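You operate a simulated robot arm through the tools that you are given. There is no shell and no other tool. Be economical: measure what you need, move in short steps, check, and stop when the job is done.

You run a simulated robot arm. Do the job below in one go: nothing can be reset, and whatever is moved stays where it is left.

JOB
Run the scanner, press HOLD when it stops, tune the Halbrix radio there.
Fine: to the channel that the scanner shows; switch the Halbrix on; both stay on.

It is judged by the outcome, as a careful person would: the job done as asked, and still so three seconds after it is handed in. It fails if anything else is knocked over, pushed out of place, dropped, spilled or broken.

ROBOT AND FRAMES
A 7-joint arm with a two-finger parallel gripper, fixed in place. Base frame: the origin is at the foot of the arm, x ahead of it, y to its left, z up. Readings come in mm, rad, newtons and seconds.
Its first joint turns from -2.007 to 2.007 rad. Payload 3.91 kg.
The TCP is the grasp point between the finger pads, 30 mm short of the fingertips. In the tool frame z runs along the fingers and y along their closing line. Largest opening 110 mm; finger width 20, thickness 10; the body of the gripper, 48 by 112 mm, starts 55 mm behind the TCP.
Orientation is that of the tool frame in the base frame, as [roll, pitch, yaw] about the fixed x, y, z axes, in that order (R = Rz(yaw) Ry(pitch) Rx(roll)). With the fingers straight down and closing along the base's y, the tool's x points along the base's -x, its y along +y and its z along -z.

CONTROLS
- The arm moves only by the tool drive_tool. Its argument "increments" is a list of rows, each an object of numbers (a shift or turn left out is 0, a gripper value left out holds the last): "tx", "ty", "tz": the shift along the base's x, y, z in mm; "rx", "ry", "rz": the turn, a rotation vector about the base's x, y, z in rad. In form: [{"tx": .., "ty": .., "tz": .., "rx": .., "ry": .., "rz": ..}, ...]. A call has 1 to 10 rows; each row is the pose to reach, as a shift and turn from the pose commanded when the call began. "fingers" is the opening, from 0 (shut) to 1 (fully open), set as the call begins (left out, the last holds). A row lasts 0.2 s, in which the tool goes at most 50 mm and 0.15 rad; a call with a longer step from one row to the next is refused whole, and so is a gripper value outside its range. A pose out of reach is approached as far as the arm can. The call stops where the force on the tool passes 40 N (or 10 N more than at its start, if that is more) or the arm is blocked; 0.2 s more then pass. Each finger travels about 108 mm/s and halts on what it meets, pressing with about 28 N; the grip force reading is that of the motor and also rises with nothing between the fingers. The clock runs only during rows and for 0.2 s after the last one: add rows that repeat a pose to give the fingers time. The reply holds the time, the measured pose of the TCP, the force on the tool along the base axes, the opening and the grip force, in the units named above and with some noise.
- Cameras (640 x 400 px; columns grow to the right, rows downward): "scene" is fixed at [391.7, 652.8, 1819.1]; the picture's right is [-0.98, -0.19, 0.00], its down [-0.11, 0.57, -0.81] and it looks along [0.15, -0.80, -0.58] (base axes); focal length 325 px, centre (320, 200). "wrist" rides on the gripper at [-36, 0, -57] in the tool frame; the picture's right is [0.00, -1.00, 0.00], its down [0.97, 0.00, -0.24] and it looks along [0.24, 0.00, 0.97] (tool axes); focal length 218 px, centre (320, 200). There is no depth. A picture from a camera that has moved, and an enlarged one, comes with that camera's place and axes in the base frame and with its lens. The place of the scene camera against the robot may be out by one fixed shift of up to 18 mm in any direction.
- get_image(camera): a new picture of that camera. It takes no simulated time.
- raise_lower(by): slides the trunk up (or, below 0, down) by that many mm; the arm rides with it, the base frame stays. It gives what a move gives, with no picture.
- close_up(camera, box): a new picture of the part [left, top, right, bottom] of that camera's present view, enlarged. It takes no simulated time.
- sign_off(): hands the job in; it is judged then, once.

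Work in short steps. Places have to be worked out from the pictures, the camera data and where the tool is seen: move nearer, look again, correct. Check each grasp and each placing, and mend what went wrong. You have 120 turns and 76 pictures in all, those below and enlarged ones among them. Open the gripper and draw the arm clear of the work before you hand the job in, unless the task says otherwise; then end with one line.

The tools are called after "Call:" by a JSON object that holds its "op" and its "data". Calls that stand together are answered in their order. drive_tool: Moves the arm, as the interface text tells. Its arguments: {"type":"object","properties":{"increments":{"type":"array","items":{"type":"object","properties":{"tx":{"type":"number"},"ty":{"type":"number"},"tz":{"type":"number"},"rx":{"type":"number"},"ry":{"type":"number"},"rz":{"type":"number"}}}},"fingers":{"type":"number"}},"required":["increments"]} The other tools are called the same way: raise_lower (by) slides the trunk up or down; get_image (camera) takes a picture; close_up (camera, box) takes an enlarged picture of a part of a camera's view; sign_off () hands the job in.

At the start:

```text
clock: 0.0
eef_pos: [372.2, 190.2, 1516.6]
tcp_rot: [-3.141, -0.001, 3.14]
ft_force: [0.1, 0.3, -0.7]
finger_gap: 110.1
gripper_force: 0.0
trunk travel left (down, up): [-925.0, 65.0]
```

scene: 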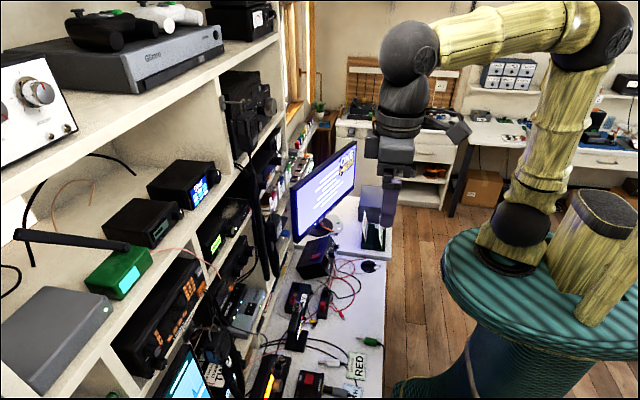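
wrist: 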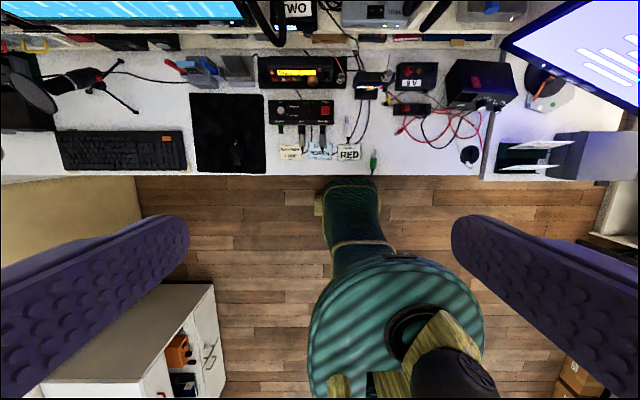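

I'll look in detail at the equipment on the desk and the shelf first.

Call:
{"op": "close_up", "data": {"camera": "wrist", "box": [240, 40, 400, 180]}}

Call:
{"op": "close_up", "data": {"camera": "wrist", "box": [340, 0, 520, 180]}}

Call:
{"op": "close_up", "data": {"camera": "scene", "box": [240, 220, 400, 400]}}

Call:
{"op": "close_up", "data": {"camera": "scene", "box": [80, 140, 280, 400]}}

```text
2.86 times, centred on (320, 110) of wrist
camera zoom: at [407.5, 189.8, 1573.8], right [0.0, -1.0, 0.0], down [-0.97, 0.0, 0.24], along [-0.24, 0.0, -0.97], focal length 624 px, centre (320, 457)
```

zoom: 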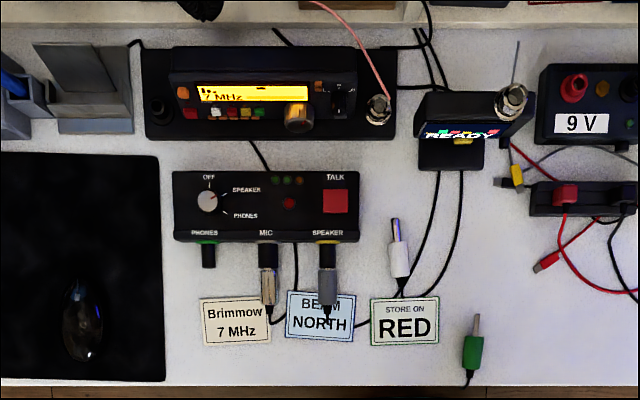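

```text
2.22 times, centred on (430, 90) of wrist
camera zoom: at [407.5, 189.8, 1573.8], right [0.0, -1.0, 0.0], down [-0.97, 0.0, 0.24], along [-0.24, 0.0, -0.97], focal length 485 px, centre (76, 444)
```

zoom: 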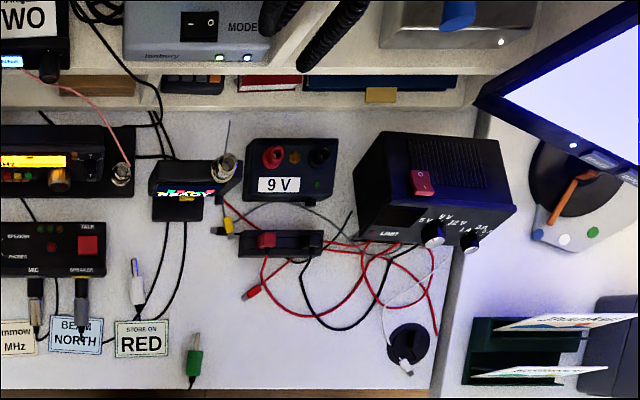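

```text
2.22 times, centred on (320, 310) of scene
camera zoom: at [391.7, 652.8, 1819.1], right [-0.98, -0.19, 0.0], down [-0.11, 0.57, -0.81], along [0.15, -0.8, -0.58], focal length 723 px, centre (320, -44)
```

zoom: 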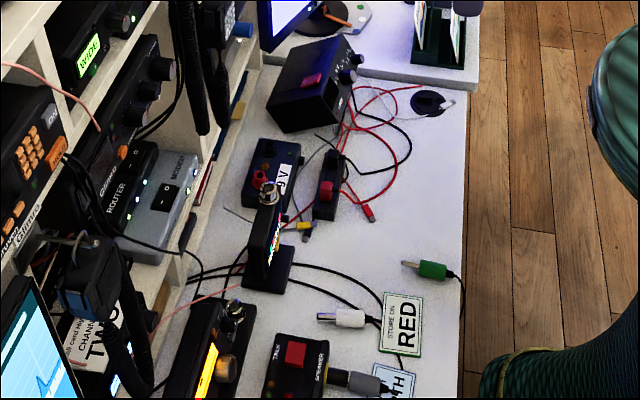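

```text
1.54 times, centred on (180, 270) of scene
camera zoom: at [391.7, 652.8, 1819.1], right [-0.98, -0.19, 0.0], down [-0.11, 0.57, -0.81], along [0.15, -0.8, -0.58], focal length 500 px, centre (535, 92)
```

zoom: 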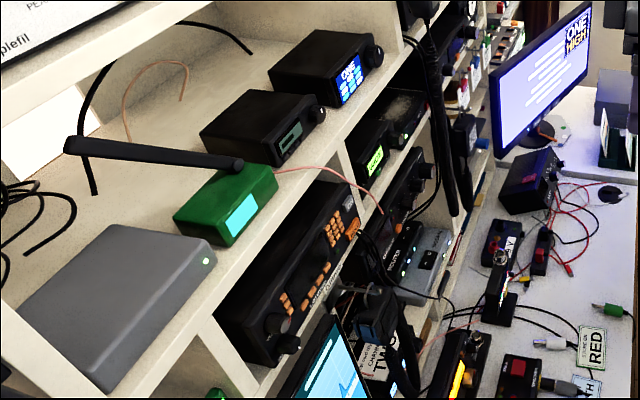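

The desk has items but I see no Halbrix or scanner yet; I'll tilt the wrist camera forward toward the shelves to read them.

Call:
{"op": "drive_tool", "data": {"increments": [{"ry": -0.14, "tx": -10}, {"ry": -0.28, "tx": -20}, {"ry": -0.42, "tx": -30}, {"ry": -0.56, "tx": -40}, {"ry": -0.7, "tx": -50}, {"ry": -0.84, "tx": -60}, {"ry": -0.98, "tx": -60}, {"ry": -1.12, "tx": -60}, {"ry": -1.26, "tx": -60}, {"ry": -1.3, "tx": -60}], "fingers": 0}}

Call:
{"op": "get_image", "data": {"camera": "wrist"}}

```text
clock: 2.2
eef_pos: [310.8, 191.5, 1517.9]
tcp_rot: [3.14, 1.303, 3.14]
ft_force: [0.0, 0.0, 0.3]
finger_gap: 0.1
gripper_force: 28.5
out of reach, approached as far as the arm can: row 6, 7, 8
trunk travel left (down, up): [-925.0, 65.0]
```

```text
69 pictures are left
camera wrist: at [264.4, 190.5, 1567.2], right [0.0, -1.0, 0.0], down [-0.49, 0.0, -0.87], along [0.87, 0.0, -0.49], focal length 218 px, centre (320, 200)
```

wrist: 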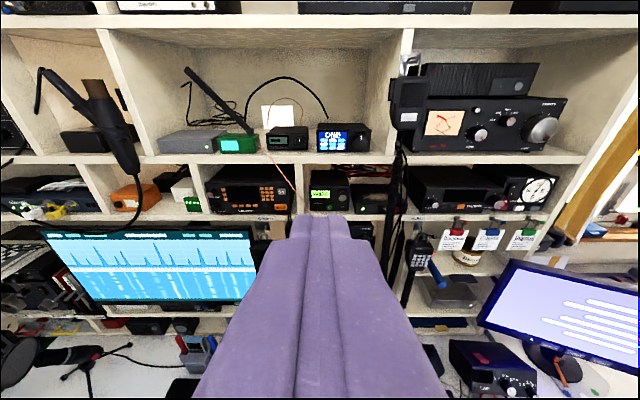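

Good overview. I'll enlarge the shelf bays to read names.

Call:
{"op": "close_up", "data": {"camera": "wrist", "box": [150, 60, 300, 220]}}

Call:
{"op": "close_up", "data": {"camera": "wrist", "box": [260, 100, 420, 220]}}

Call:
{"op": "close_up", "data": {"camera": "wrist", "box": [380, 150, 580, 310]}}

Call:
{"op": "close_up", "data": {"camera": "wrist", "box": [0, 100, 200, 240]}}

```text
2.50 times, centred on (225, 140) of wrist
camera zoom: at [264.4, 190.5, 1567.2], right [0.0, -1.0, 0.0], down [-0.49, 0.0, -0.87], along [0.87, 0.0, -0.49], focal length 546 px, centre (558, 350)
```

zoom: 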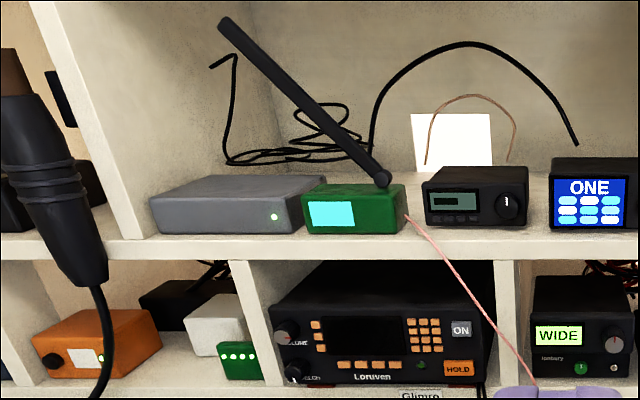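

```text
3.33 times, centred on (340, 160) of wrist
camera zoom: at [264.4, 190.5, 1567.2], right [0.0, -1.0, 0.0], down [-0.49, 0.0, -0.87], along [0.87, 0.0, -0.49], focal length 728 px, centre (253, 333)
```

zoom: 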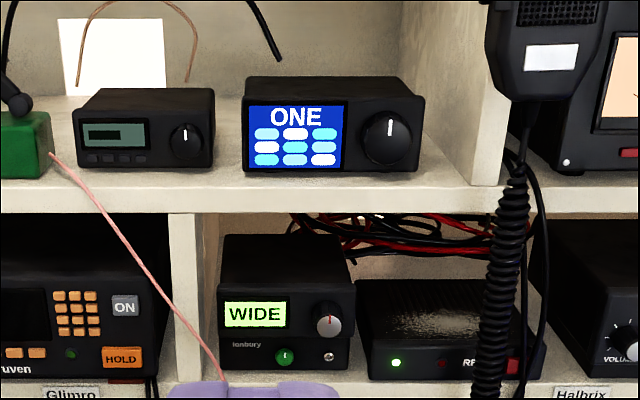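

```text
2.50 times, centred on (480, 230) of wrist
camera zoom: at [264.4, 190.5, 1567.2], right [0.0, -1.0, 0.0], down [-0.49, 0.0, -0.87], along [0.87, 0.0, -0.49], focal length 546 px, centre (-80, 125)
```

zoom: 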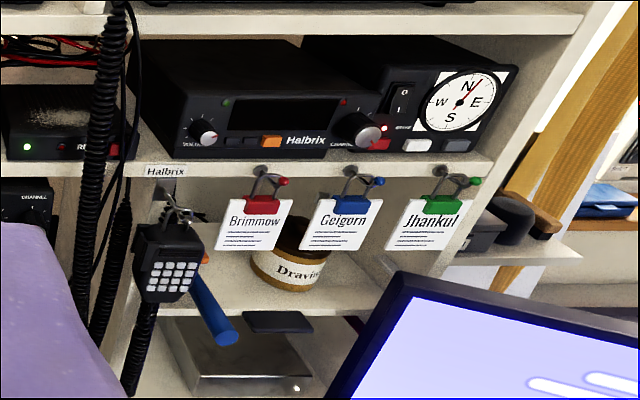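

```text
2.86 times, centred on (100, 170) of wrist
camera zoom: at [264.4, 190.5, 1567.2], right [0.0, -1.0, 0.0], down [-0.49, 0.0, -0.87], along [0.87, 0.0, -0.49], focal length 624 px, centre (949, 286)
```

zoom: 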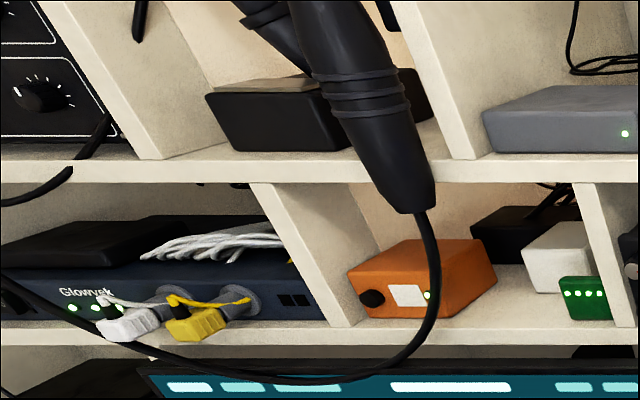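

HOLD on the Loruven scanner is triangulated at about (697, 281, 1305); the Halbrix channel knob at about (690, -209, 1322). I'll move closer to the Halbrix, at height, for reading.

Call:
{"op": "drive_tool", "data": {"increments": [{"ty": -42}, {"ty": -84}, {"ty": -126, "tx": 15}, {"ty": -168, "tx": 30, "tz": -10}, {"ty": -210, "tx": 45, "tz": -30}, {"ty": -252, "tx": 60, "tz": -50}, {"ty": -294, "tx": 80, "tz": -70}, {"ty": -336, "tx": 100, "tz": -90}, {"ty": -350, "tx": 130, "tz": -110}]}}

Call:
{"op": "get_image", "data": {"camera": "wrist"}}

Call:
{"op": "get_image", "data": {"camera": "scene"}}

```text
refused: row 7 steps farther than a row can; nothing moved
```

```text
64 pictures are left
camera wrist: at [264.4, 190.5, 1567.2], right [0.0, -1.0, 0.0], down [-0.49, 0.0, -0.87], along [0.87, 0.0, -0.49], focal length 218 px, centre (320, 200)
```

wrist: 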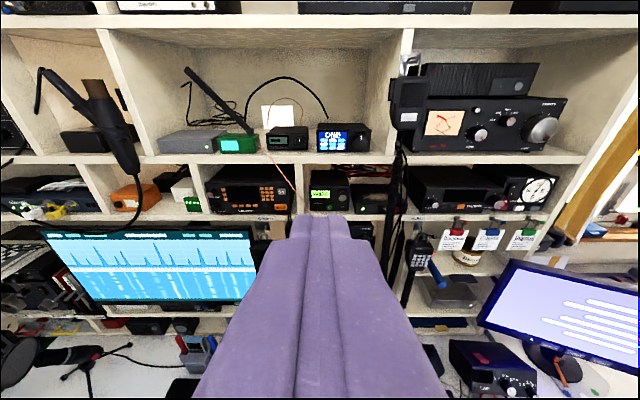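

```text
63 pictures are left
```

scene: 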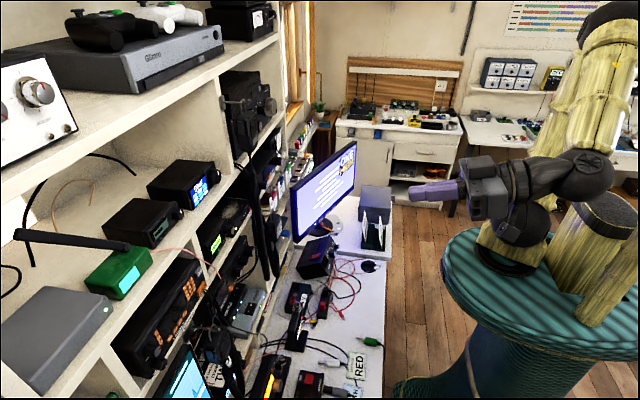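

Row was too long; I'll redo it with shorter steps.

Call:
{"op": "drive_tool", "data": {"increments": [{"ty": -40}, {"ty": -80}, {"ty": -120, "tx": 15}, {"ty": -160, "tx": 30, "tz": -10}, {"ty": -200, "tx": 45, "tz": -30}, {"ty": -240, "tx": 60, "tz": -50}, {"ty": -280, "tx": 75, "tz": -70}, {"ty": -315, "tx": 95, "tz": -90}, {"ty": -350, "tx": 115, "tz": -110}]}}

Call:
{"op": "get_image", "data": {"camera": "wrist"}}

```text
clock: 4.2
eef_pos: [468.9, -30.3, 1468.0]
tcp_rot: [-3.133, 1.3, -3.141]
ft_force: [0.5, 0.1, -0.7]
finger_gap: 0.0
gripper_force: 28.2
out of reach, approached as far as the arm can: row 1, 2, 3, 4, 5, 6, 7, 8, 9
trunk travel left (down, up): [-925.0, 65.0]
```

```text
62 pictures are left
camera wrist: at [423.4, -30.6, 1518.8], right [-0.01, -1.0, 0.0], down [-0.49, 0.0, -0.87], along [0.87, -0.01, -0.49], focal length 218 px, centre (320, 200)
```

wrist: 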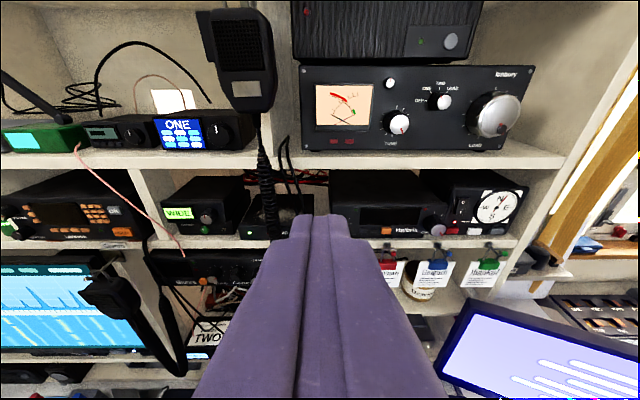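

The arm is limited at this height because the shoulder is high; the radio shelf is near z≈1290. I'll lower the trunk by 140 mm so the arm is level with it; space ahead (tips at x≈500, shelf at ≈690) is clear.

Call:
{"op": "raise_lower", "data": {"by": -140}}

Call:
{"op": "get_image", "data": {"camera": "wrist"}}

Call:
{"op": "get_image", "data": {"camera": "scene"}}

```text
clock: 5.9
eef_pos: [470.2, -30.5, 1328.7]
tcp_rot: [-3.135, 1.298, 3.141]
ft_force: [0.1, -1.1, 0.3]
finger_gap: 0.0
gripper_force: 28.0
trunk travel left (down, up): [-785.0, 205.0]
```

```text
61 pictures are left
camera wrist: at [423.7, -30.8, 1378.9], right [-0.01, -1.0, 0.0], down [-0.49, 0.0, -0.87], along [0.87, -0.01, -0.49], focal length 218 px, centre (320, 200)
```

wrist: 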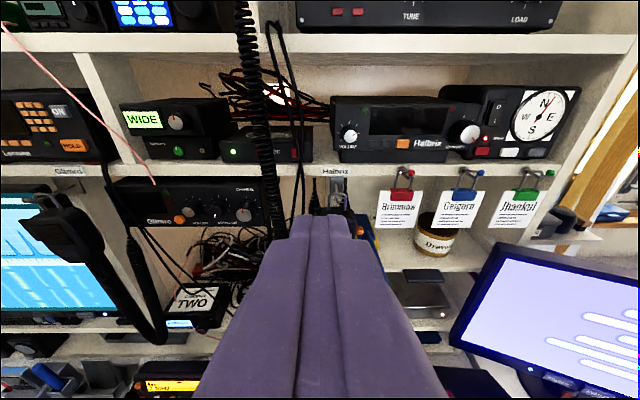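

```text
60 pictures are left
```

scene: 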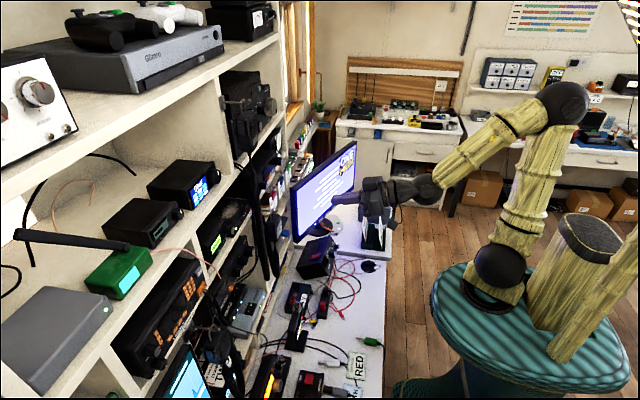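

Now both devices are in view close up; I'll enlarge.

Call:
{"op": "close_up", "data": {"camera": "wrist", "box": [320, 80, 500, 190]}}

Call:
{"op": "close_up", "data": {"camera": "wrist", "box": [0, 60, 180, 250]}}

```text
3.56 times, centred on (410, 135) of wrist
camera zoom: at [423.7, -30.8, 1378.9], right [-0.01, -1.0, 0.0], down [-0.49, 0.0, -0.87], along [0.87, -0.01, -0.49], focal length 776 px, centre (0, 431)
```

zoom: 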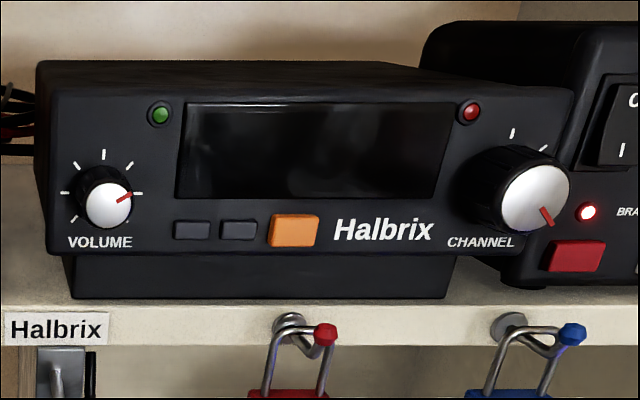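

```text
2.11 times, centred on (90, 155) of wrist
camera zoom: at [423.7, -30.8, 1378.9], right [-0.01, -1.0, 0.0], down [-0.49, 0.0, -0.87], along [0.87, -0.01, -0.49], focal length 460 px, centre (804, 295)
```

zoom: 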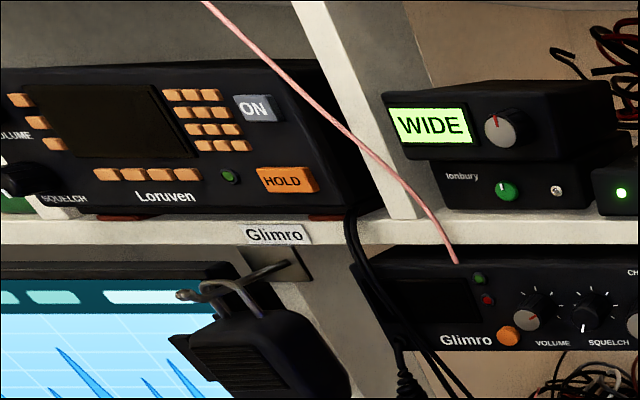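

Scanner is the Loruven (ON/HOLD). I'll move back a bit and across in front of it, then look close.

Call:
{"op": "drive_tool", "data": {"increments": [{"ty": 40, "tx": -20}, {"ty": 80, "tx": -30, "tz": 5}, {"ty": 120, "tx": -30, "tz": 10}, {"ty": 160, "tx": -30, "tz": 15}, {"ty": 200, "tx": -30, "tz": 20}, {"ty": 240, "tx": -30, "tz": 20}, {"ty": 280, "tx": -10, "tz": 20}, {"ty": 310, "tx": 20, "tz": 20}, {"ty": 310, "tx": 40, "tz": 20}]}}

Call:
{"op": "get_image", "data": {"camera": "wrist"}}

```text
clock: 7.9
eef_pos: [510.0, 278.1, 1347.4]
tcp_rot: [-3.135, 1.299, -3.139]
ft_force: [0.0, 0.1, 0.5]
finger_gap: 0.2
gripper_force: 27.6
out of reach, approached as far as the arm can: row 1, 2
trunk travel left (down, up): [-785.0, 205.0]
```

```text
57 pictures are left
camera wrist: at [464.7, 278.2, 1397.7], right [-0.01, -1.0, 0.0], down [-0.49, 0.0, -0.87], along [0.87, -0.01, -0.49], focal length 218 px, centre (320, 200)
```

wrist: 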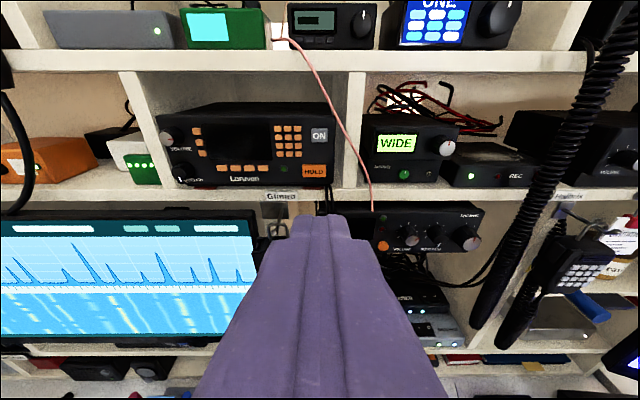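

The wire runs clear to the right of the scanner. ON ≈ (699, 277, 1344), HOLD ≈ (699, 283, 1305). I'll approach ON with the closed fingertips, stopping ~25 mm short.

Call:
{"op": "drive_tool", "data": {"increments": [{"tx": 30, "tz": -3}, {"tx": 60, "tz": -3}, {"tx": 90, "tz": -3}, {"tx": 115, "tz": -3}, {"tx": 130, "tz": -3}]}}

Call:
{"op": "close_up", "data": {"camera": "wrist", "box": [200, 60, 440, 260]}}

```text
clock: 9.1
eef_pos: [642.0, 280.5, 1347.2]
tcp_rot: [-3.133, 1.3, -3.138]
ft_force: [-0.1, -0.4, -0.4]
finger_gap: 0.0
gripper_force: 28.4
trunk travel left (down, up): [-785.0, 205.0]
```

```text
2.00 times, centred on (320, 160) of wrist
camera zoom: at [595.4, 279.4, 1396.4], right [-0.01, -1.0, 0.0], down [-0.49, 0.0, -0.87], along [0.87, -0.01, -0.49], focal length 436 px, centre (320, 280)
```

zoom: 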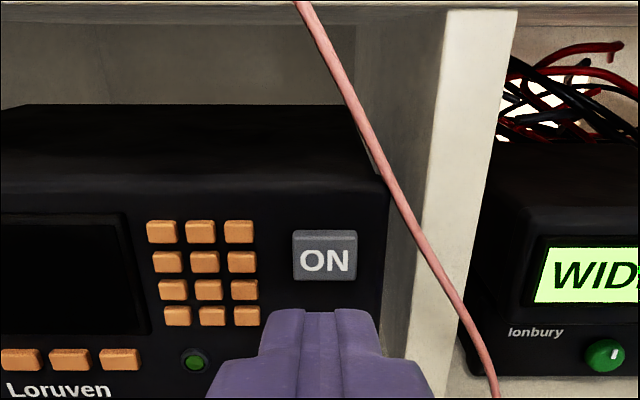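

ON lies at about (699, 277, 1345), and the tip's upper edge is ~25 mm short of it. I'll advance gently and watch the force.

Call:
{"op": "drive_tool", "data": {"increments": [{"tx": 12, "ty": -3}, {"tx": 18, "ty": -3}, {"tx": 22, "ty": -3}, {"tx": 25, "ty": -3}]}}

Call:
{"op": "close_up", "data": {"camera": "wrist", "box": [200, 60, 440, 260]}}

```text
clock: 10.1
eef_pos: [665.6, 275.7, 1345.7]
tcp_rot: [-3.132, 1.297, -3.14]
ft_force: [0.4, 0.1, -0.2]
finger_gap: 0.0
gripper_force: 28.0
trunk travel left (down, up): [-785.0, 205.0]
```

```text
2.00 times, centred on (320, 160) of wrist
camera zoom: at [619.7, 275.4, 1395.1], right [-0.01, -1.0, 0.0], down [-0.49, 0.0, -0.87], along [0.87, -0.01, -0.49], focal length 436 px, centre (320, 280)
```

zoom: 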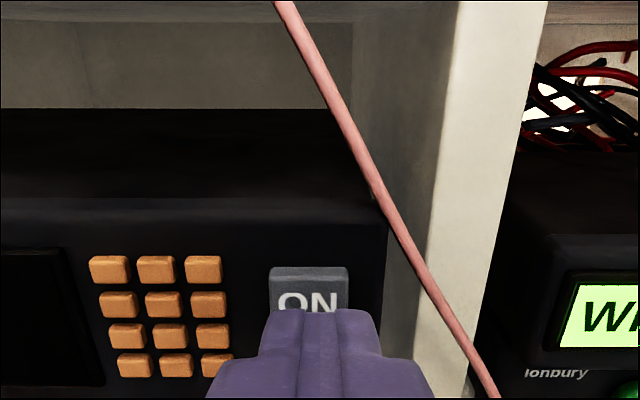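

Almost touching, no force yet. I'll nudge 2 mm left and continue in 2 mm rows.

Call:
{"op": "drive_tool", "data": {"increments": [{"tx": 2, "ty": 2, "tz": 1}, {"tx": 4, "ty": 2, "tz": 1}, {"tx": 6, "ty": 2, "tz": 1}, {"tx": 8, "ty": 2, "tz": 1}]}}

Call:
{"op": "close_up", "data": {"camera": "wrist", "box": [160, 60, 400, 260]}}

```text
clock: 11.1
eef_pos: [672.0, 278.3, 1345.5]
tcp_rot: [-3.136, 1.3, 3.142]
ft_force: [-1.6, 0.4, -0.2]
finger_gap: 0.0
gripper_force: 28.0
trunk travel left (down, up): [-785.0, 205.0]
```

```text
2.00 times, centred on (280, 160) of wrist
camera zoom: at [627.1, 278.1, 1396.1], right [-0.01, -1.0, 0.0], down [-0.49, 0.0, -0.87], along [0.87, -0.01, -0.49], focal length 436 px, centre (400, 280)
```

zoom: 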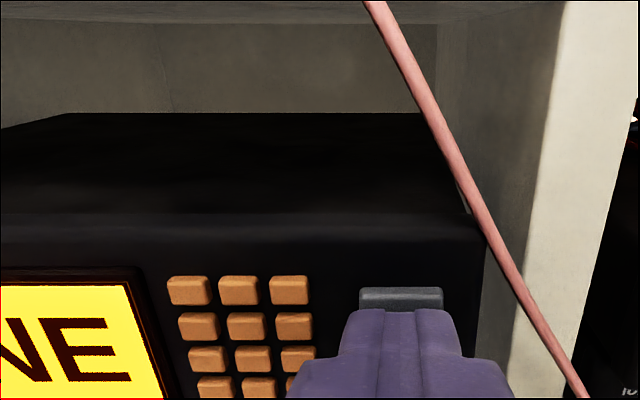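

The display lit up. Back off and drop to HOLD height, then view the display.

Call:
{"op": "drive_tool", "data": {"increments": [{"tx": -20}, {"tx": -55}, {"tx": -85, "tz": -20}, {"tx": -105, "tz": -40, "ty": 3}]}}

Call:
{"op": "get_image", "data": {"camera": "wrist"}}

```text
clock: 12.1
eef_pos: [567.7, 282.2, 1306.1]
tcp_rot: [-3.134, 1.3, -3.14]
ft_force: [-0.4, 0.4, 0.2]
finger_gap: 0.1
gripper_force: 27.9
trunk travel left (down, up): [-785.0, 205.0]
```

```text
53 pictures are left
camera wrist: at [521.3, 282.3, 1355.0], right [-0.01, -1.0, 0.0], down [-0.49, 0.0, -0.87], along [0.87, -0.01, -0.49], focal length 218 px, centre (320, 200)
```

wrist: 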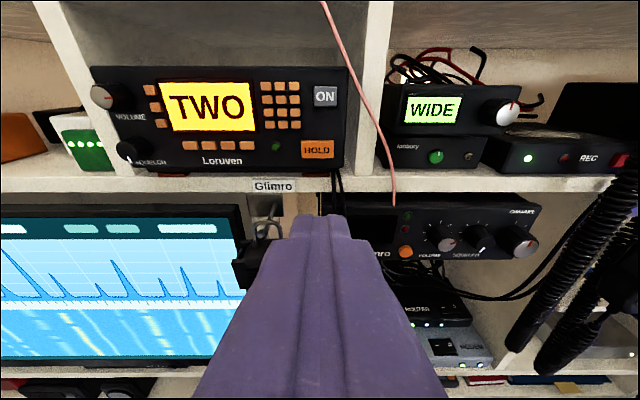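

The scanner is stepping (…ONE → TWO). I'll move near HOLD and watch until it stops.

Call:
{"op": "drive_tool", "data": {"increments": [{"tx": 35, "tz": -1}, {"tx": 65, "tz": -1}, {"tx": 80, "tz": -1}]}}

Call:
{"op": "close_up", "data": {"camera": "wrist", "box": [120, 40, 440, 240]}}

```text
clock: 12.9
eef_pos: [649.2, 284.5, 1303.8]
tcp_rot: [-3.132, 1.3, -3.139]
ft_force: [0.5, 0.2, -0.1]
finger_gap: 0.0
gripper_force: 27.9
trunk travel left (down, up): [-785.0, 205.0]
```

```text
2.00 times, centred on (280, 140) of wrist
camera zoom: at [603.2, 282.4, 1353.0], right [-0.01, -1.0, 0.0], down [-0.49, 0.0, -0.87], along [0.87, -0.01, -0.49], focal length 436 px, centre (400, 320)
```

zoom: 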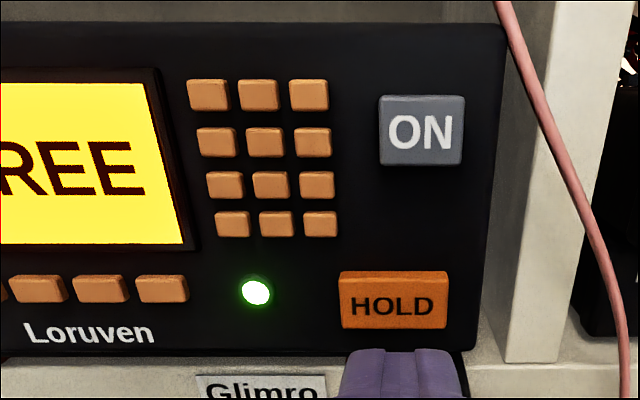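

The green LED lit with "THREE", which suggests a stop. I'll wait a moment to confirm it is stationary.

Call:
{"op": "drive_tool", "data": {"increments": [{"tx": 0}, {"tx": 0}, {"tx": 0}, {"tx": 0}]}}

Call:
{"op": "close_up", "data": {"camera": "wrist", "box": [80, 40, 400, 240]}}

```text
clock: 13.9
eef_pos: [648.6, 282.2, 1303.9]
tcp_rot: [-3.135, 1.299, -3.141]
ft_force: [0.5, -0.6, 1.2]
finger_gap: 0.0
gripper_force: 28.5
trunk travel left (down, up): [-785.0, 205.0]
```

```text
2.00 times, centred on (240, 140) of wrist
camera zoom: at [602.5, 282.2, 1353.4], right [-0.01, -1.0, 0.0], down [-0.49, 0.0, -0.87], along [0.87, -0.01, -0.49], focal length 436 px, centre (480, 320)
```

zoom: 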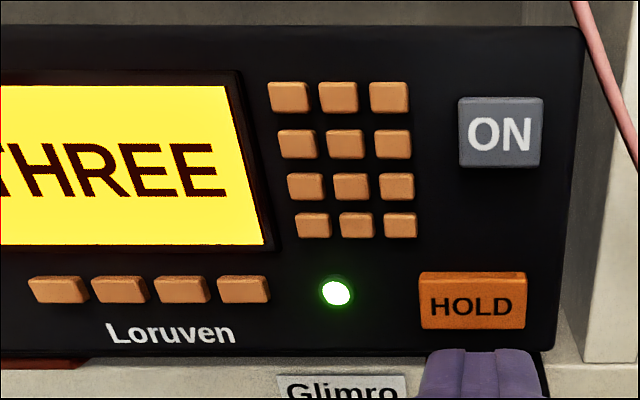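

Stopped on THREE with the LED on. Press HOLD now.

Call:
{"op": "drive_tool", "data": {"increments": [{"tx": 12, "tz": 1}, {"tx": 17, "tz": 1}, {"tx": 19, "tz": 1}, {"tx": 21, "tz": 1}, {"tx": 23, "tz": 1}]}}

Call:
{"op": "close_up", "data": {"camera": "wrist", "box": [40, 20, 400, 240]}}

```text
clock: 15.1
eef_pos: [669.7, 281.9, 1307.0]
tcp_rot: [-3.136, 1.299, -3.139]
ft_force: [-0.1, 0.6, -0.1]
finger_gap: 0.0
gripper_force: 28.0
trunk travel left (down, up): [-785.0, 205.0]
```

```text
1.78 times, centred on (220, 130) of wrist
camera zoom: at [623.8, 281.8, 1356.4], right [-0.01, -1.0, 0.0], down [-0.49, 0.0, -0.87], along [0.87, -0.01, -0.49], focal length 388 px, centre (498, 324)
```

zoom: 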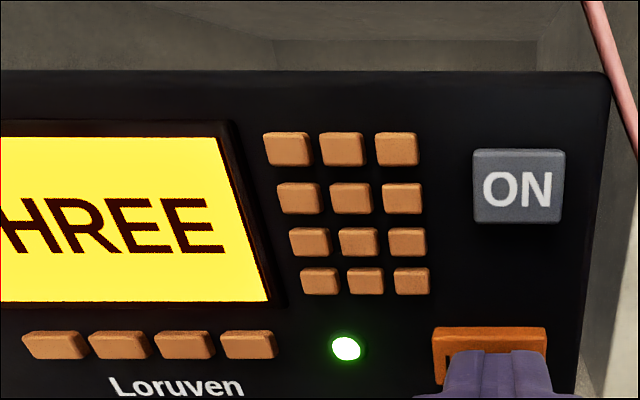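

No contact force yet; still THREE. Advance a few more mm.

Call:
{"op": "drive_tool", "data": {"increments": [{"tx": 2}, {"tx": 4}, {"tx": 4}]}}

Call:
{"op": "close_up", "data": {"camera": "wrist", "box": [40, 20, 400, 240]}}

```text
clock: 15.9
eef_pos: [673.9, 282.4, 1306.9]
tcp_rot: [-3.134, 1.298, -3.141]
ft_force: [-2.5, -0.5, 0.2]
finger_gap: 0.0
gripper_force: 28.0
trunk travel left (down, up): [-785.0, 205.0]
```

```text
1.78 times, centred on (220, 130) of wrist
camera zoom: at [627.8, 281.9, 1357.2], right [-0.01, -1.0, 0.0], down [-0.49, 0.0, -0.87], along [0.87, -0.01, -0.49], focal length 388 px, centre (498, 324)
```

zoom: 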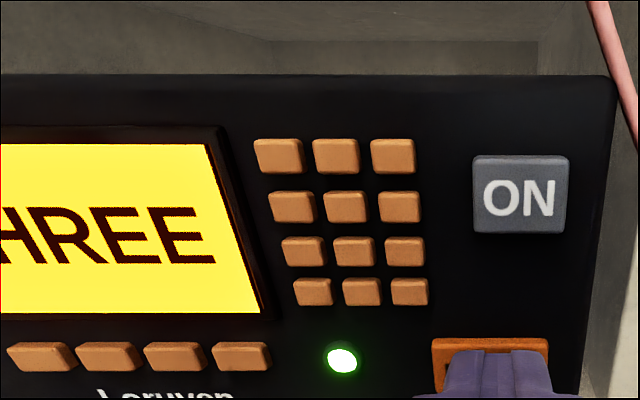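

Contact force −2.5 N, more than what triggered ON. I'll back off and check the display.

Call:
{"op": "drive_tool", "data": {"increments": [{"tx": -20}, {"tx": -60}, {"tx": -100}]}}

Call:
{"op": "close_up", "data": {"camera": "wrist", "box": [80, 40, 400, 240]}}

```text
clock: 16.7
eef_pos: [572.2, 280.4, 1305.7]
tcp_rot: [-3.135, 1.301, -3.142]
ft_force: [0.1, -0.4, 0.6]
finger_gap: 0.0
gripper_force: 28.2
trunk travel left (down, up): [-785.0, 205.0]
```

```text
2.00 times, centred on (240, 140) of wrist
camera zoom: at [526.8, 280.3, 1355.5], right [-0.01, -1.0, 0.0], down [-0.49, 0.0, -0.87], along [0.87, -0.01, -0.49], focal length 436 px, centre (480, 320)
```

zoom: 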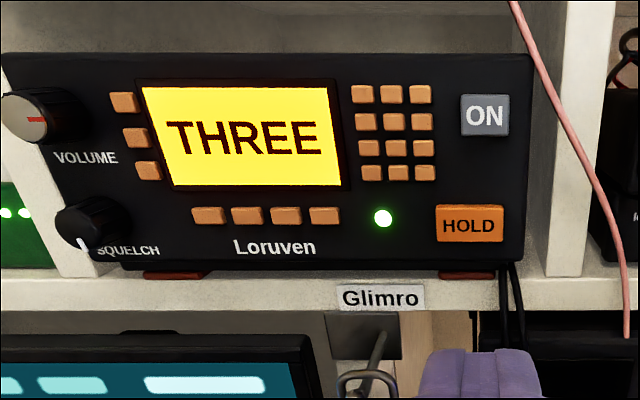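

No explicit HOLD sign. I'll wait a few seconds here to see whether it resumes scanning.

Call:
{"op": "drive_tool", "data": {"increments": [{"tx": 0}, {"tx": 0}, {"tx": 0}, {"tx": 0}, {"tx": 0}, {"tx": 0}, {"tx": 0}, {"tx": 0}, {"tx": 0}, {"tx": 0}]}}

Call:
{"op": "close_up", "data": {"camera": "wrist", "box": [80, 40, 400, 240]}}

```text
clock: 18.9
eef_pos: [573.8, 280.9, 1304.6]
tcp_rot: [-3.134, 1.299, 3.14]
ft_force: [0.7, -0.4, 0.1]
finger_gap: 0.1
gripper_force: 28.0
trunk travel left (down, up): [-785.0, 205.0]
```

```text
2.00 times, centred on (240, 140) of wrist
camera zoom: at [528.3, 280.5, 1355.0], right [-0.01, -1.0, 0.0], down [-0.49, 0.0, -0.87], along [0.87, -0.01, -0.49], focal length 436 px, centre (480, 320)
```

zoom: 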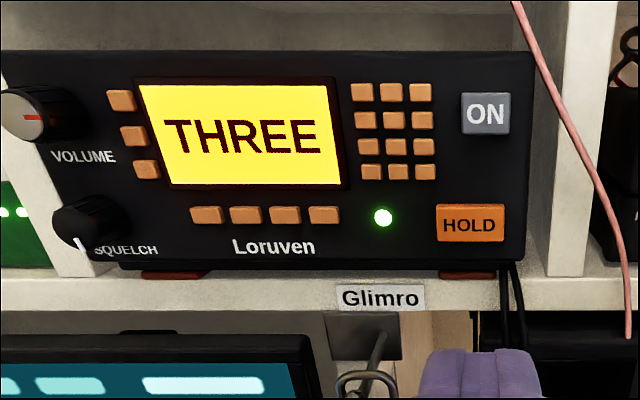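

It holds on THREE for over 6 s. Next: move across to the Halbrix at x≈525 (the coiled cord is at x≈670, the monitor top at z≈1220, both clear).

Call:
{"op": "drive_tool", "data": {"increments": [{"tx": -40, "tz": 15}, {"tx": -50, "tz": 35, "ty": -40}, {"tx": -50, "tz": 35, "ty": -88}, {"tx": -50, "tz": 35, "ty": -136}, {"tx": -50, "tz": 35, "ty": -184}, {"tx": -50, "tz": 35, "ty": -232}, {"tx": -50, "tz": 35, "ty": -280}, {"tx": -50, "tz": 35, "ty": -328}, {"tx": -50, "tz": 35, "ty": -376}, {"tx": -50, "tz": 35, "ty": -424}]}}

Call:
{"op": "drive_tool", "data": {"increments": [{"ty": -30}, {"ty": -60}]}}

Call:
{"op": "get_image", "data": {"camera": "wrist"}}

```text
clock: 21.1
eef_pos: [539.5, -89.9, 1371.0]
tcp_rot: [-3.111, 1.277, 3.135]
ft_force: [-0.3, -1.1, -0.6]
finger_gap: 0.2
gripper_force: 27.6
out of reach, approached as far as the arm can: row 7, 9, 10
trunk travel left (down, up): [-785.0, 205.0]
```

```text
clock: 21.7
eef_pos: [551.0, -104.2, 1400.0]
tcp_rot: [-3.106, 1.281, 3.141]
ft_force: [0.6, -0.1, -0.2]
finger_gap: 0.3
gripper_force: 28.0
out of reach, approached as far as the arm can: row 1, 2
trunk travel left (down, up): [-785.0, 205.0]
```

```text
46 pictures are left
camera wrist: at [505.9, -103.2, 1450.7], right [-0.03, -1.0, 0.01], down [-0.51, 0.01, -0.86], along [0.86, -0.03, -0.51], focal length 218 px, centre (320, 200)
```

wrist: 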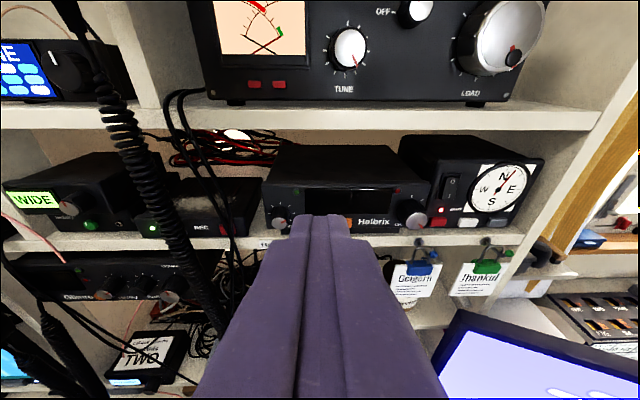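

The arm got hindered by some joint limit; I'll look at its posture.

Call:
{"op": "get_image", "data": {"camera": "scene"}}

```text
45 pictures are left
```

scene: 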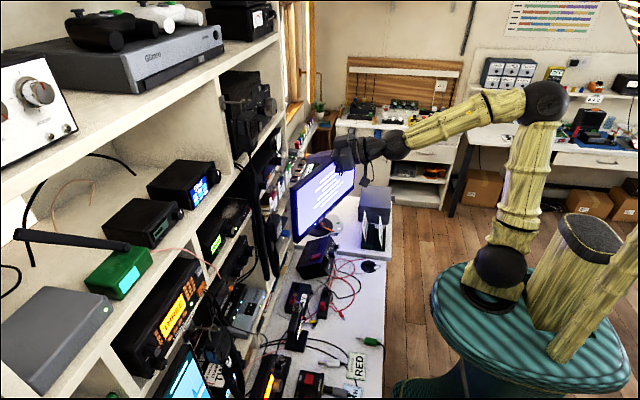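

Try extending: moving forward (x≈600) at the same y should ease the folded posture.

Call:
{"op": "drive_tool", "data": {"increments": [{"tx": 25}, {"tx": 50}, {"tx": 75}, {"tx": 75}]}}

```text
clock: 22.7
eef_pos: [621.8, -102.5, 1394.7]
tcp_rot: [-3.101, 1.232, -3.133]
ft_force: [-0.1, 0.4, -0.4]
finger_gap: 0.1
gripper_force: 28.2
out of reach, approached as far as the arm can: row 1, 2, 3, 4
trunk travel left (down, up): [-785.0, 205.0]
```

Fore-arm and hand are nearly in line, so the wrist bend is probably at its limit; a lower trunk will give the wrist room. First withdraw to a clear spot.

Call:
{"op": "drive_tool", "data": {"increments": [{"tx": -40}, {"tx": -80, "ty": 30}, {"tx": -110, "ty": 70}, {"tx": -130, "ty": 110}]}}

Call:
{"op": "raise_lower", "data": {"by": -150}}

```text
clock: 23.7
eef_pos: [498.4, 2.4, 1399.8]
tcp_rot: [-3.132, 1.299, -3.139]
ft_force: [0.3, 0.4, 0.0]
finger_gap: 0.0
gripper_force: 28.6
out of reach, approached as far as the arm can: row 1
trunk travel left (down, up): [-785.0, 205.0]
```

```text
clock: 25.4
eef_pos: [499.0, 0.7, 1250.5]
tcp_rot: [-3.133, 1.298, 3.141]
ft_force: [0.1, -0.4, -0.7]
finger_gap: 0.0
gripper_force: 28.2
trunk travel left (down, up): [-635.0, 355.0]
```

Good. Raise the tool back and lower the trunk once more.

Call:
{"op": "drive_tool", "data": {"increments": [{"tz": 40}, {"tz": 80}, {"tz": 120}, {"tz": 150}]}}

Call:
{"op": "raise_lower", "data": {"by": -120}}

Call:
{"op": "drive_tool", "data": {"increments": [{"tz": 40}, {"tz": 65, "ty": -30}, {"tz": 65, "ty": -70}, {"tz": 65, "ty": -110}, {"tz": 65, "ty": -150}, {"tz": 65, "ty": -190}, {"tz": 65, "ty": -190}]}}

Call:
{"op": "get_image", "data": {"camera": "wrist"}}

```text
clock: 26.4
eef_pos: [498.8, 1.5, 1398.0]
tcp_rot: [-3.133, 1.298, -3.139]
ft_force: [-0.6, -0.5, 0.4]
finger_gap: 0.0
gripper_force: 27.6
trunk travel left (down, up): [-635.0, 355.0]
```

```text
clock: 27.9
eef_pos: [498.7, 1.2, 1278.2]
tcp_rot: [-3.134, 1.299, -3.14]
ft_force: [0.0, -0.5, 0.2]
finger_gap: 0.0
gripper_force: 28.4
trunk travel left (down, up): [-515.0, 475.0]
```

```text
clock: 29.5
eef_pos: [497.6, -189.9, 1339.0]
tcp_rot: [-3.134, 1.299, 3.14]
ft_force: [-0.2, -0.2, -0.7]
finger_gap: 0.1
gripper_force: 27.6
trunk travel left (down, up): [-515.0, 475.0]
```

```text
44 pictures are left
camera wrist: at [451.3, -190.5, 1389.9], right [-0.01, -1.0, 0.0], down [-0.49, 0.0, -0.87], along [0.87, -0.01, -0.49], focal length 218 px, centre (320, 200)
```

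wrist: 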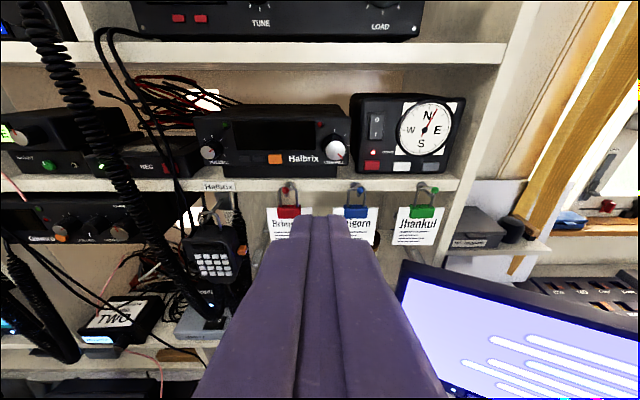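

Now it reaches. Power button ≈ (701, -140, 1305); channel knob face centre ≈ (680, -208, 1322). Approach the power button.

Call:
{"op": "drive_tool", "data": {"increments": [{"tx": 40, "ty": 15, "tz": -10}, {"tx": 80, "ty": 35, "tz": -25}, {"tx": 115, "ty": 50, "tz": -32}, {"tx": 145, "ty": 50, "tz": -32}]}}

Call:
{"op": "close_up", "data": {"camera": "wrist", "box": [160, 60, 480, 260]}}

```text
clock: 30.5
eef_pos: [645.0, -135.6, 1309.1]
tcp_rot: [-3.126, 1.298, -3.135]
ft_force: [0.2, 3.1, -0.2]
finger_gap: 0.0
gripper_force: 28.0
trunk travel left (down, up): [-515.0, 475.0]
```

```text
2.00 times, centred on (320, 160) of wrist
camera zoom: at [599.9, -135.6, 1358.9], right [-0.01, -1.0, 0.0], down [-0.49, 0.0, -0.87], along [0.87, -0.01, -0.49], focal length 436 px, centre (320, 280)
```

zoom: 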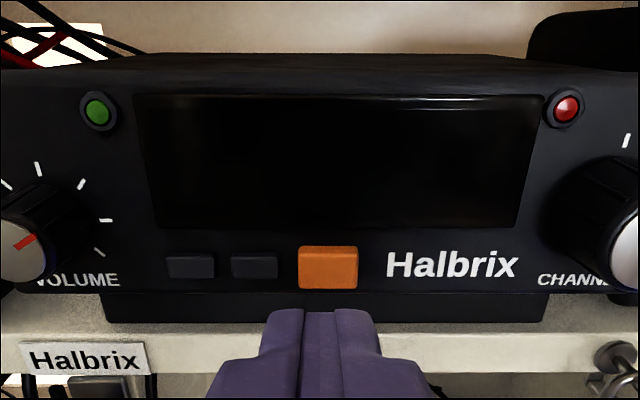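

There's a lateral 3 N reading and a 4 mm y offset – something may be touching. Check before continuing.

Call:
{"op": "get_image", "data": {"camera": "wrist"}}

Call:
{"op": "close_up", "data": {"camera": "scene", "box": [200, 120, 360, 280]}}

Call:
{"op": "drive_tool", "data": {"increments": [{"tx": 0}]}}

```text
42 pictures are left
camera wrist: at [599.9, -135.6, 1358.9], right [-0.01, -1.0, 0.0], down [-0.49, 0.0, -0.87], along [0.87, -0.01, -0.49], focal length 218 px, centre (320, 200)
```

wrist: 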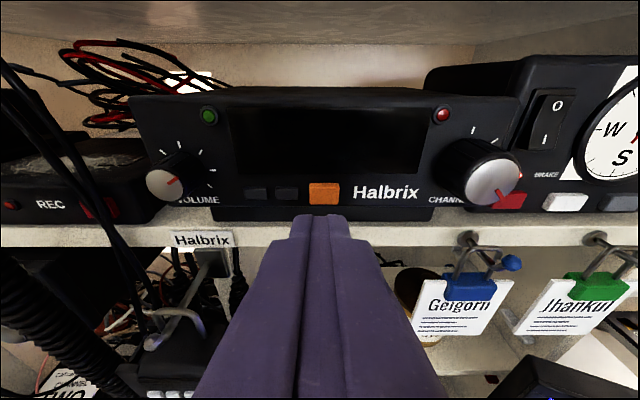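

```text
2.50 times, centred on (280, 200) of scene
camera zoom: at [391.7, 652.8, 1819.1], right [-0.98, -0.19, 0.0], down [-0.11, 0.57, -0.81], along [0.15, -0.8, -0.58], focal length 813 px, centre (420, 200)
```

zoom: 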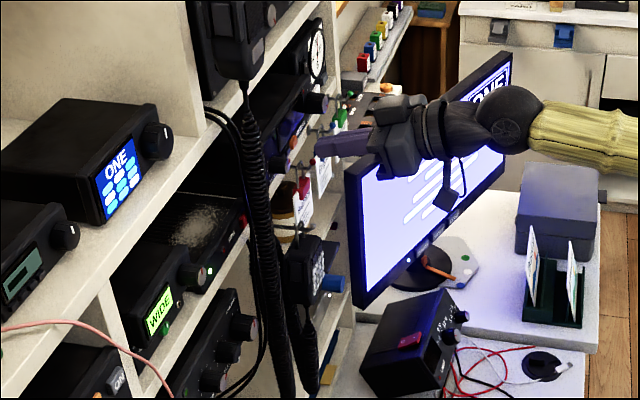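

```text
clock: 30.9
eef_pos: [642.6, -137.5, 1311.6]
tcp_rot: [-3.134, 1.299, -3.141]
ft_force: [-1.2, 0.3, -0.4]
finger_gap: 0.0
gripper_force: 28.2
trunk travel left (down, up): [-515.0, 475.0]
```

The force is gone (transient). Proceed forward to the button with slightly lower z.

Call:
{"op": "drive_tool", "data": {"increments": [{"tx": 10, "tz": -2}, {"tx": 18, "tz": -2}, {"tx": 22, "tz": -2}, {"tx": 22, "tz": -2}]}}

Call:
{"op": "close_up", "data": {"camera": "wrist", "box": [160, 60, 480, 260]}}

```text
clock: 31.9
eef_pos: [645.5, -136.3, 1305.2]
tcp_rot: [-3.137, 1.298, 3.141]
ft_force: [-0.8, 0.0, 0.0]
finger_gap: 0.0
gripper_force: 27.6
out of reach, approached as far as the arm can: row 1, 2, 3, 4
trunk travel left (down, up): [-515.0, 475.0]
```

```text
2.00 times, centred on (320, 160) of wrist
camera zoom: at [599.9, -137.1, 1355.2], right [-0.01, -1.0, 0.0], down [-0.49, 0.0, -0.87], along [0.87, -0.01, -0.49], focal length 436 px, centre (320, 280)
```

zoom: 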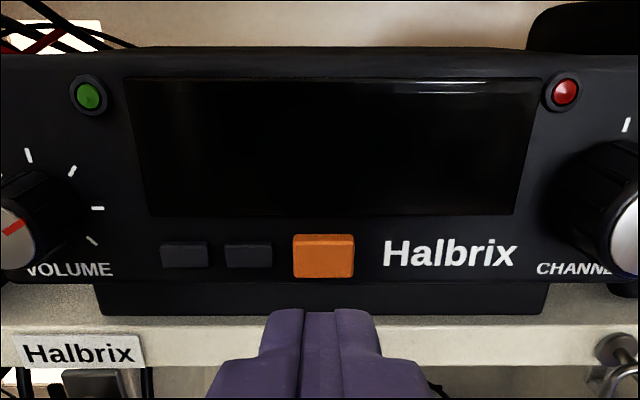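

Out of reach at full extension: trunk now too low. Withdraw, raise trunk 110 mm, and come back.

Call:
{"op": "drive_tool", "data": {"increments": [{"tx": -40}, {"tx": -80}, {"tx": -90}]}}

Call:
{"op": "raise_lower", "data": {"by": 110}}

Call:
{"op": "drive_tool", "data": {"increments": [{"tz": -40}, {"tz": -80}, {"tz": -110}]}}

```text
clock: 32.7
eef_pos: [554.4, -132.8, 1302.7]
tcp_rot: [-3.127, 1.295, -3.133]
ft_force: [-0.7, 1.7, -0.2]
finger_gap: 0.0
gripper_force: 27.7
trunk travel left (down, up): [-515.0, 475.0]
```

```text
clock: 34.1
eef_pos: [553.3, -134.8, 1411.9]
tcp_rot: [-3.135, 1.298, 3.142]
ft_force: [-0.6, -0.2, -0.1]
finger_gap: 0.0
gripper_force: 28.0
trunk travel left (down, up): [-625.0, 365.0]
```

```text
clock: 34.9
eef_pos: [553.7, -132.3, 1312.5]
tcp_rot: [-3.127, 1.291, -3.127]
ft_force: [0.4, -0.3, 0.4]
finger_gap: 0.0
gripper_force: 28.2
out of reach, approached as far as the arm can: row 3
trunk travel left (down, up): [-625.0, 365.0]
```

Now forward toward the button.

Call:
{"op": "drive_tool", "data": {"increments": [{"tx": 30, "tz": -2, "ty": -2}, {"tx": 60, "tz": -4, "ty": -4}, {"tx": 90, "tz": -5, "ty": -5}, {"tx": 100, "tz": -5, "ty": -5}]}}

Call:
{"op": "close_up", "data": {"camera": "wrist", "box": [160, 60, 480, 260]}}

```text
clock: 35.9
eef_pos: [648.9, -136.7, 1310.6]
tcp_rot: [-3.136, 1.298, 3.141]
ft_force: [0.2, 0.0, -0.1]
finger_gap: 0.1
gripper_force: 27.6
out of reach, approached as far as the arm can: row 4
trunk travel left (down, up): [-625.0, 365.0]
```

```text
2.00 times, centred on (320, 160) of wrist
camera zoom: at [604.5, -136.9, 1360.7], right [-0.01, -1.0, 0.0], down [-0.49, 0.0, -0.87], along [0.87, -0.01, -0.49], focal length 436 px, centre (320, 280)
```

zoom: 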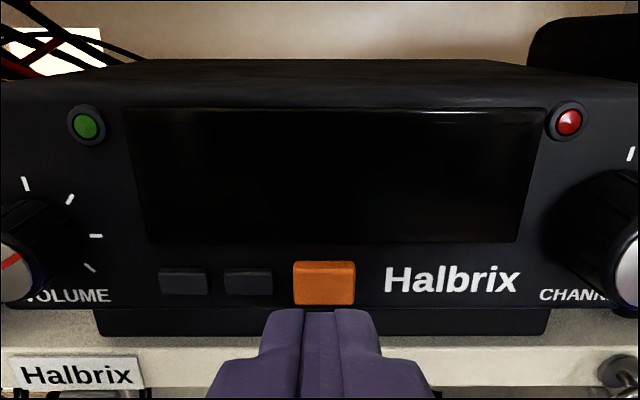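

Stuck at x≈650 again, so it's a joint limit; look at the posture.

Call:
{"op": "get_image", "data": {"camera": "scene"}}

```text
38 pictures are left
```

scene: 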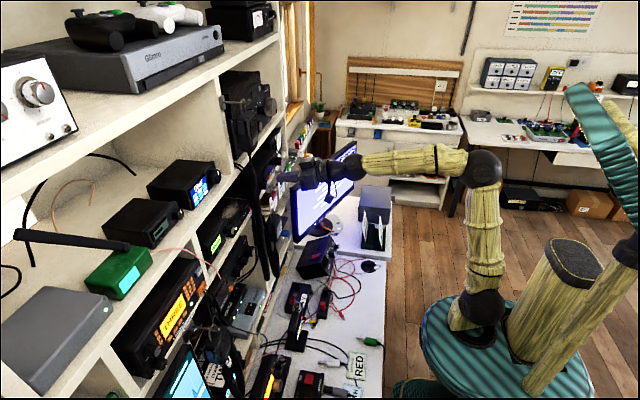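

The hand and forearm are near in line again (wrist singular). I'll withdraw, pitch the hand down a bit, and lower the trunk to about −580 so the wrist is clearly bent downwards.

Call:
{"op": "drive_tool", "data": {"increments": [{"tx": -40}, {"tx": -80, "ty": 20, "tz": 15}, {"tx": -110, "ty": 60, "tz": 40, "ry": 0.1}, {"tx": -130, "ty": 100, "tz": 70, "ry": 0.2}, {"tx": -140, "ty": 140, "tz": 90, "ry": 0.3}, {"tx": -140, "ty": 150, "tz": 100, "ry": 0.4}]}}

Call:
{"op": "raise_lower", "data": {"by": -150}}

Call:
{"op": "drive_tool", "data": {"increments": [{"tz": 40}, {"tz": 80}, {"tz": 120}, {"tz": 140}]}}

Call:
{"op": "raise_lower", "data": {"by": -130}}

```text
refused: row 3 steps farther than a row can; nothing moved
```

```text
clock: 37.7
eef_pos: [650.5, -135.5, 1159.3]
tcp_rot: [-3.136, 1.298, -3.14]
ft_force: [-0.2, 0.2, 0.6]
finger_gap: 0.2
gripper_force: 28.6
trunk travel left (down, up): [-475.0, 515.0]
```

```text
clock: 38.7
eef_pos: [637.8, -135.6, 1296.5]
tcp_rot: [-3.136, 1.3, 3.14]
ft_force: [0.6, 0.4, 0.0]
finger_gap: 0.2
gripper_force: 28.8
out of reach, approached as far as the arm can: row 3, 4
trunk travel left (down, up): [-475.0, 515.0]
```

```text
clock: 40.3
eef_pos: [638.1, -135.0, 1166.8]
tcp_rot: [-3.135, 1.299, -3.141]
ft_force: [-0.4, 0.7, 0.5]
finger_gap: 0.2
gripper_force: 27.5
trunk travel left (down, up): [-345.0, 645.0]
```

My first row list was refused and the rest ran from the wrong place – a mistake on my side. Check whether anything was disturbed.

Call:
{"op": "get_image", "data": {"camera": "wrist"}}

Call:
{"op": "close_up", "data": {"camera": "scene", "box": [220, 120, 380, 280]}}

```text
37 pictures are left
camera wrist: at [591.6, -135.6, 1216.6], right [-0.01, -1.0, 0.0], down [-0.49, 0.0, -0.87], along [0.87, -0.01, -0.49], focal length 218 px, centre (320, 200)
```

wrist: 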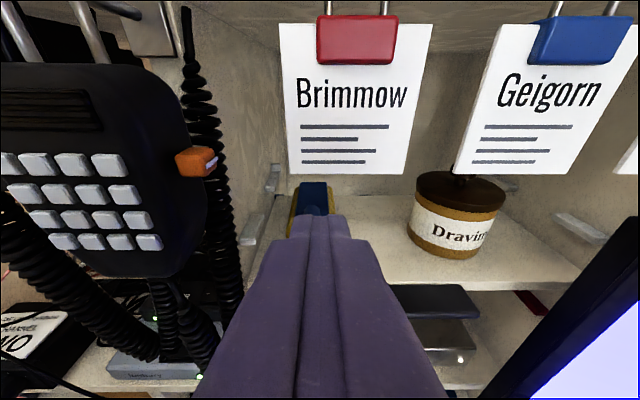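

```text
2.50 times, centred on (300, 200) of scene
camera zoom: at [391.7, 652.8, 1819.1], right [-0.98, -0.19, 0.0], down [-0.11, 0.57, -0.81], along [0.15, -0.8, -0.58], focal length 813 px, centre (370, 200)
```

zoom: 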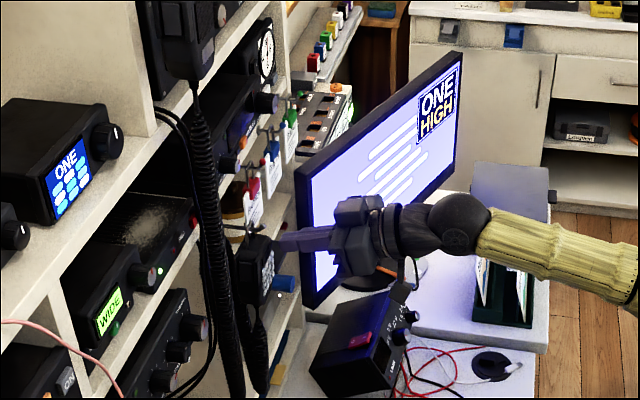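

Nothing seems disturbed: cards, locks, handset, monitor all in place. Withdraw straight back, then raise.

Call:
{"op": "drive_tool", "data": {"increments": [{"tx": -35}, {"tx": -70}, {"tx": -90, "tz": 30}, {"tx": -90, "tz": 70}, {"tx": -80, "tz": 110}, {"tx": -70, "tz": 142}]}}

```text
clock: 41.7
eef_pos: [557.2, -133.7, 1295.7]
tcp_rot: [-3.135, 1.302, 3.141]
ft_force: [-0.8, -1.2, 0.7]
finger_gap: 0.1
gripper_force: 28.0
out of reach, approached as far as the arm can: row 6
trunk travel left (down, up): [-345.0, 645.0]
```

Let me view the posture to understand the limit.

Call:
{"op": "get_image", "data": {"camera": "scene"}}

```text
35 pictures are left
```

scene: 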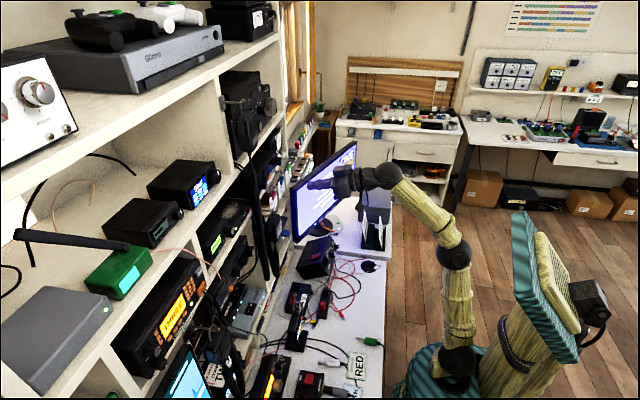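

Try small moves here to see whether the limit is hard: up 12 mm in small steps.

Call:
{"op": "drive_tool", "data": {"increments": [{"tz": 4}, {"tz": 8}, {"tz": 12}, {"tz": 12}]}}

```text
clock: 42.7
eef_pos: [550.5, -133.6, 1303.9]
tcp_rot: [-3.136, 1.299, -3.141]
ft_force: [0.1, 0.3, 0.2]
finger_gap: 0.0
gripper_force: 28.2
out of reach, approached as far as the arm can: row 2, 3, 4
trunk travel left (down, up): [-345.0, 645.0]
```

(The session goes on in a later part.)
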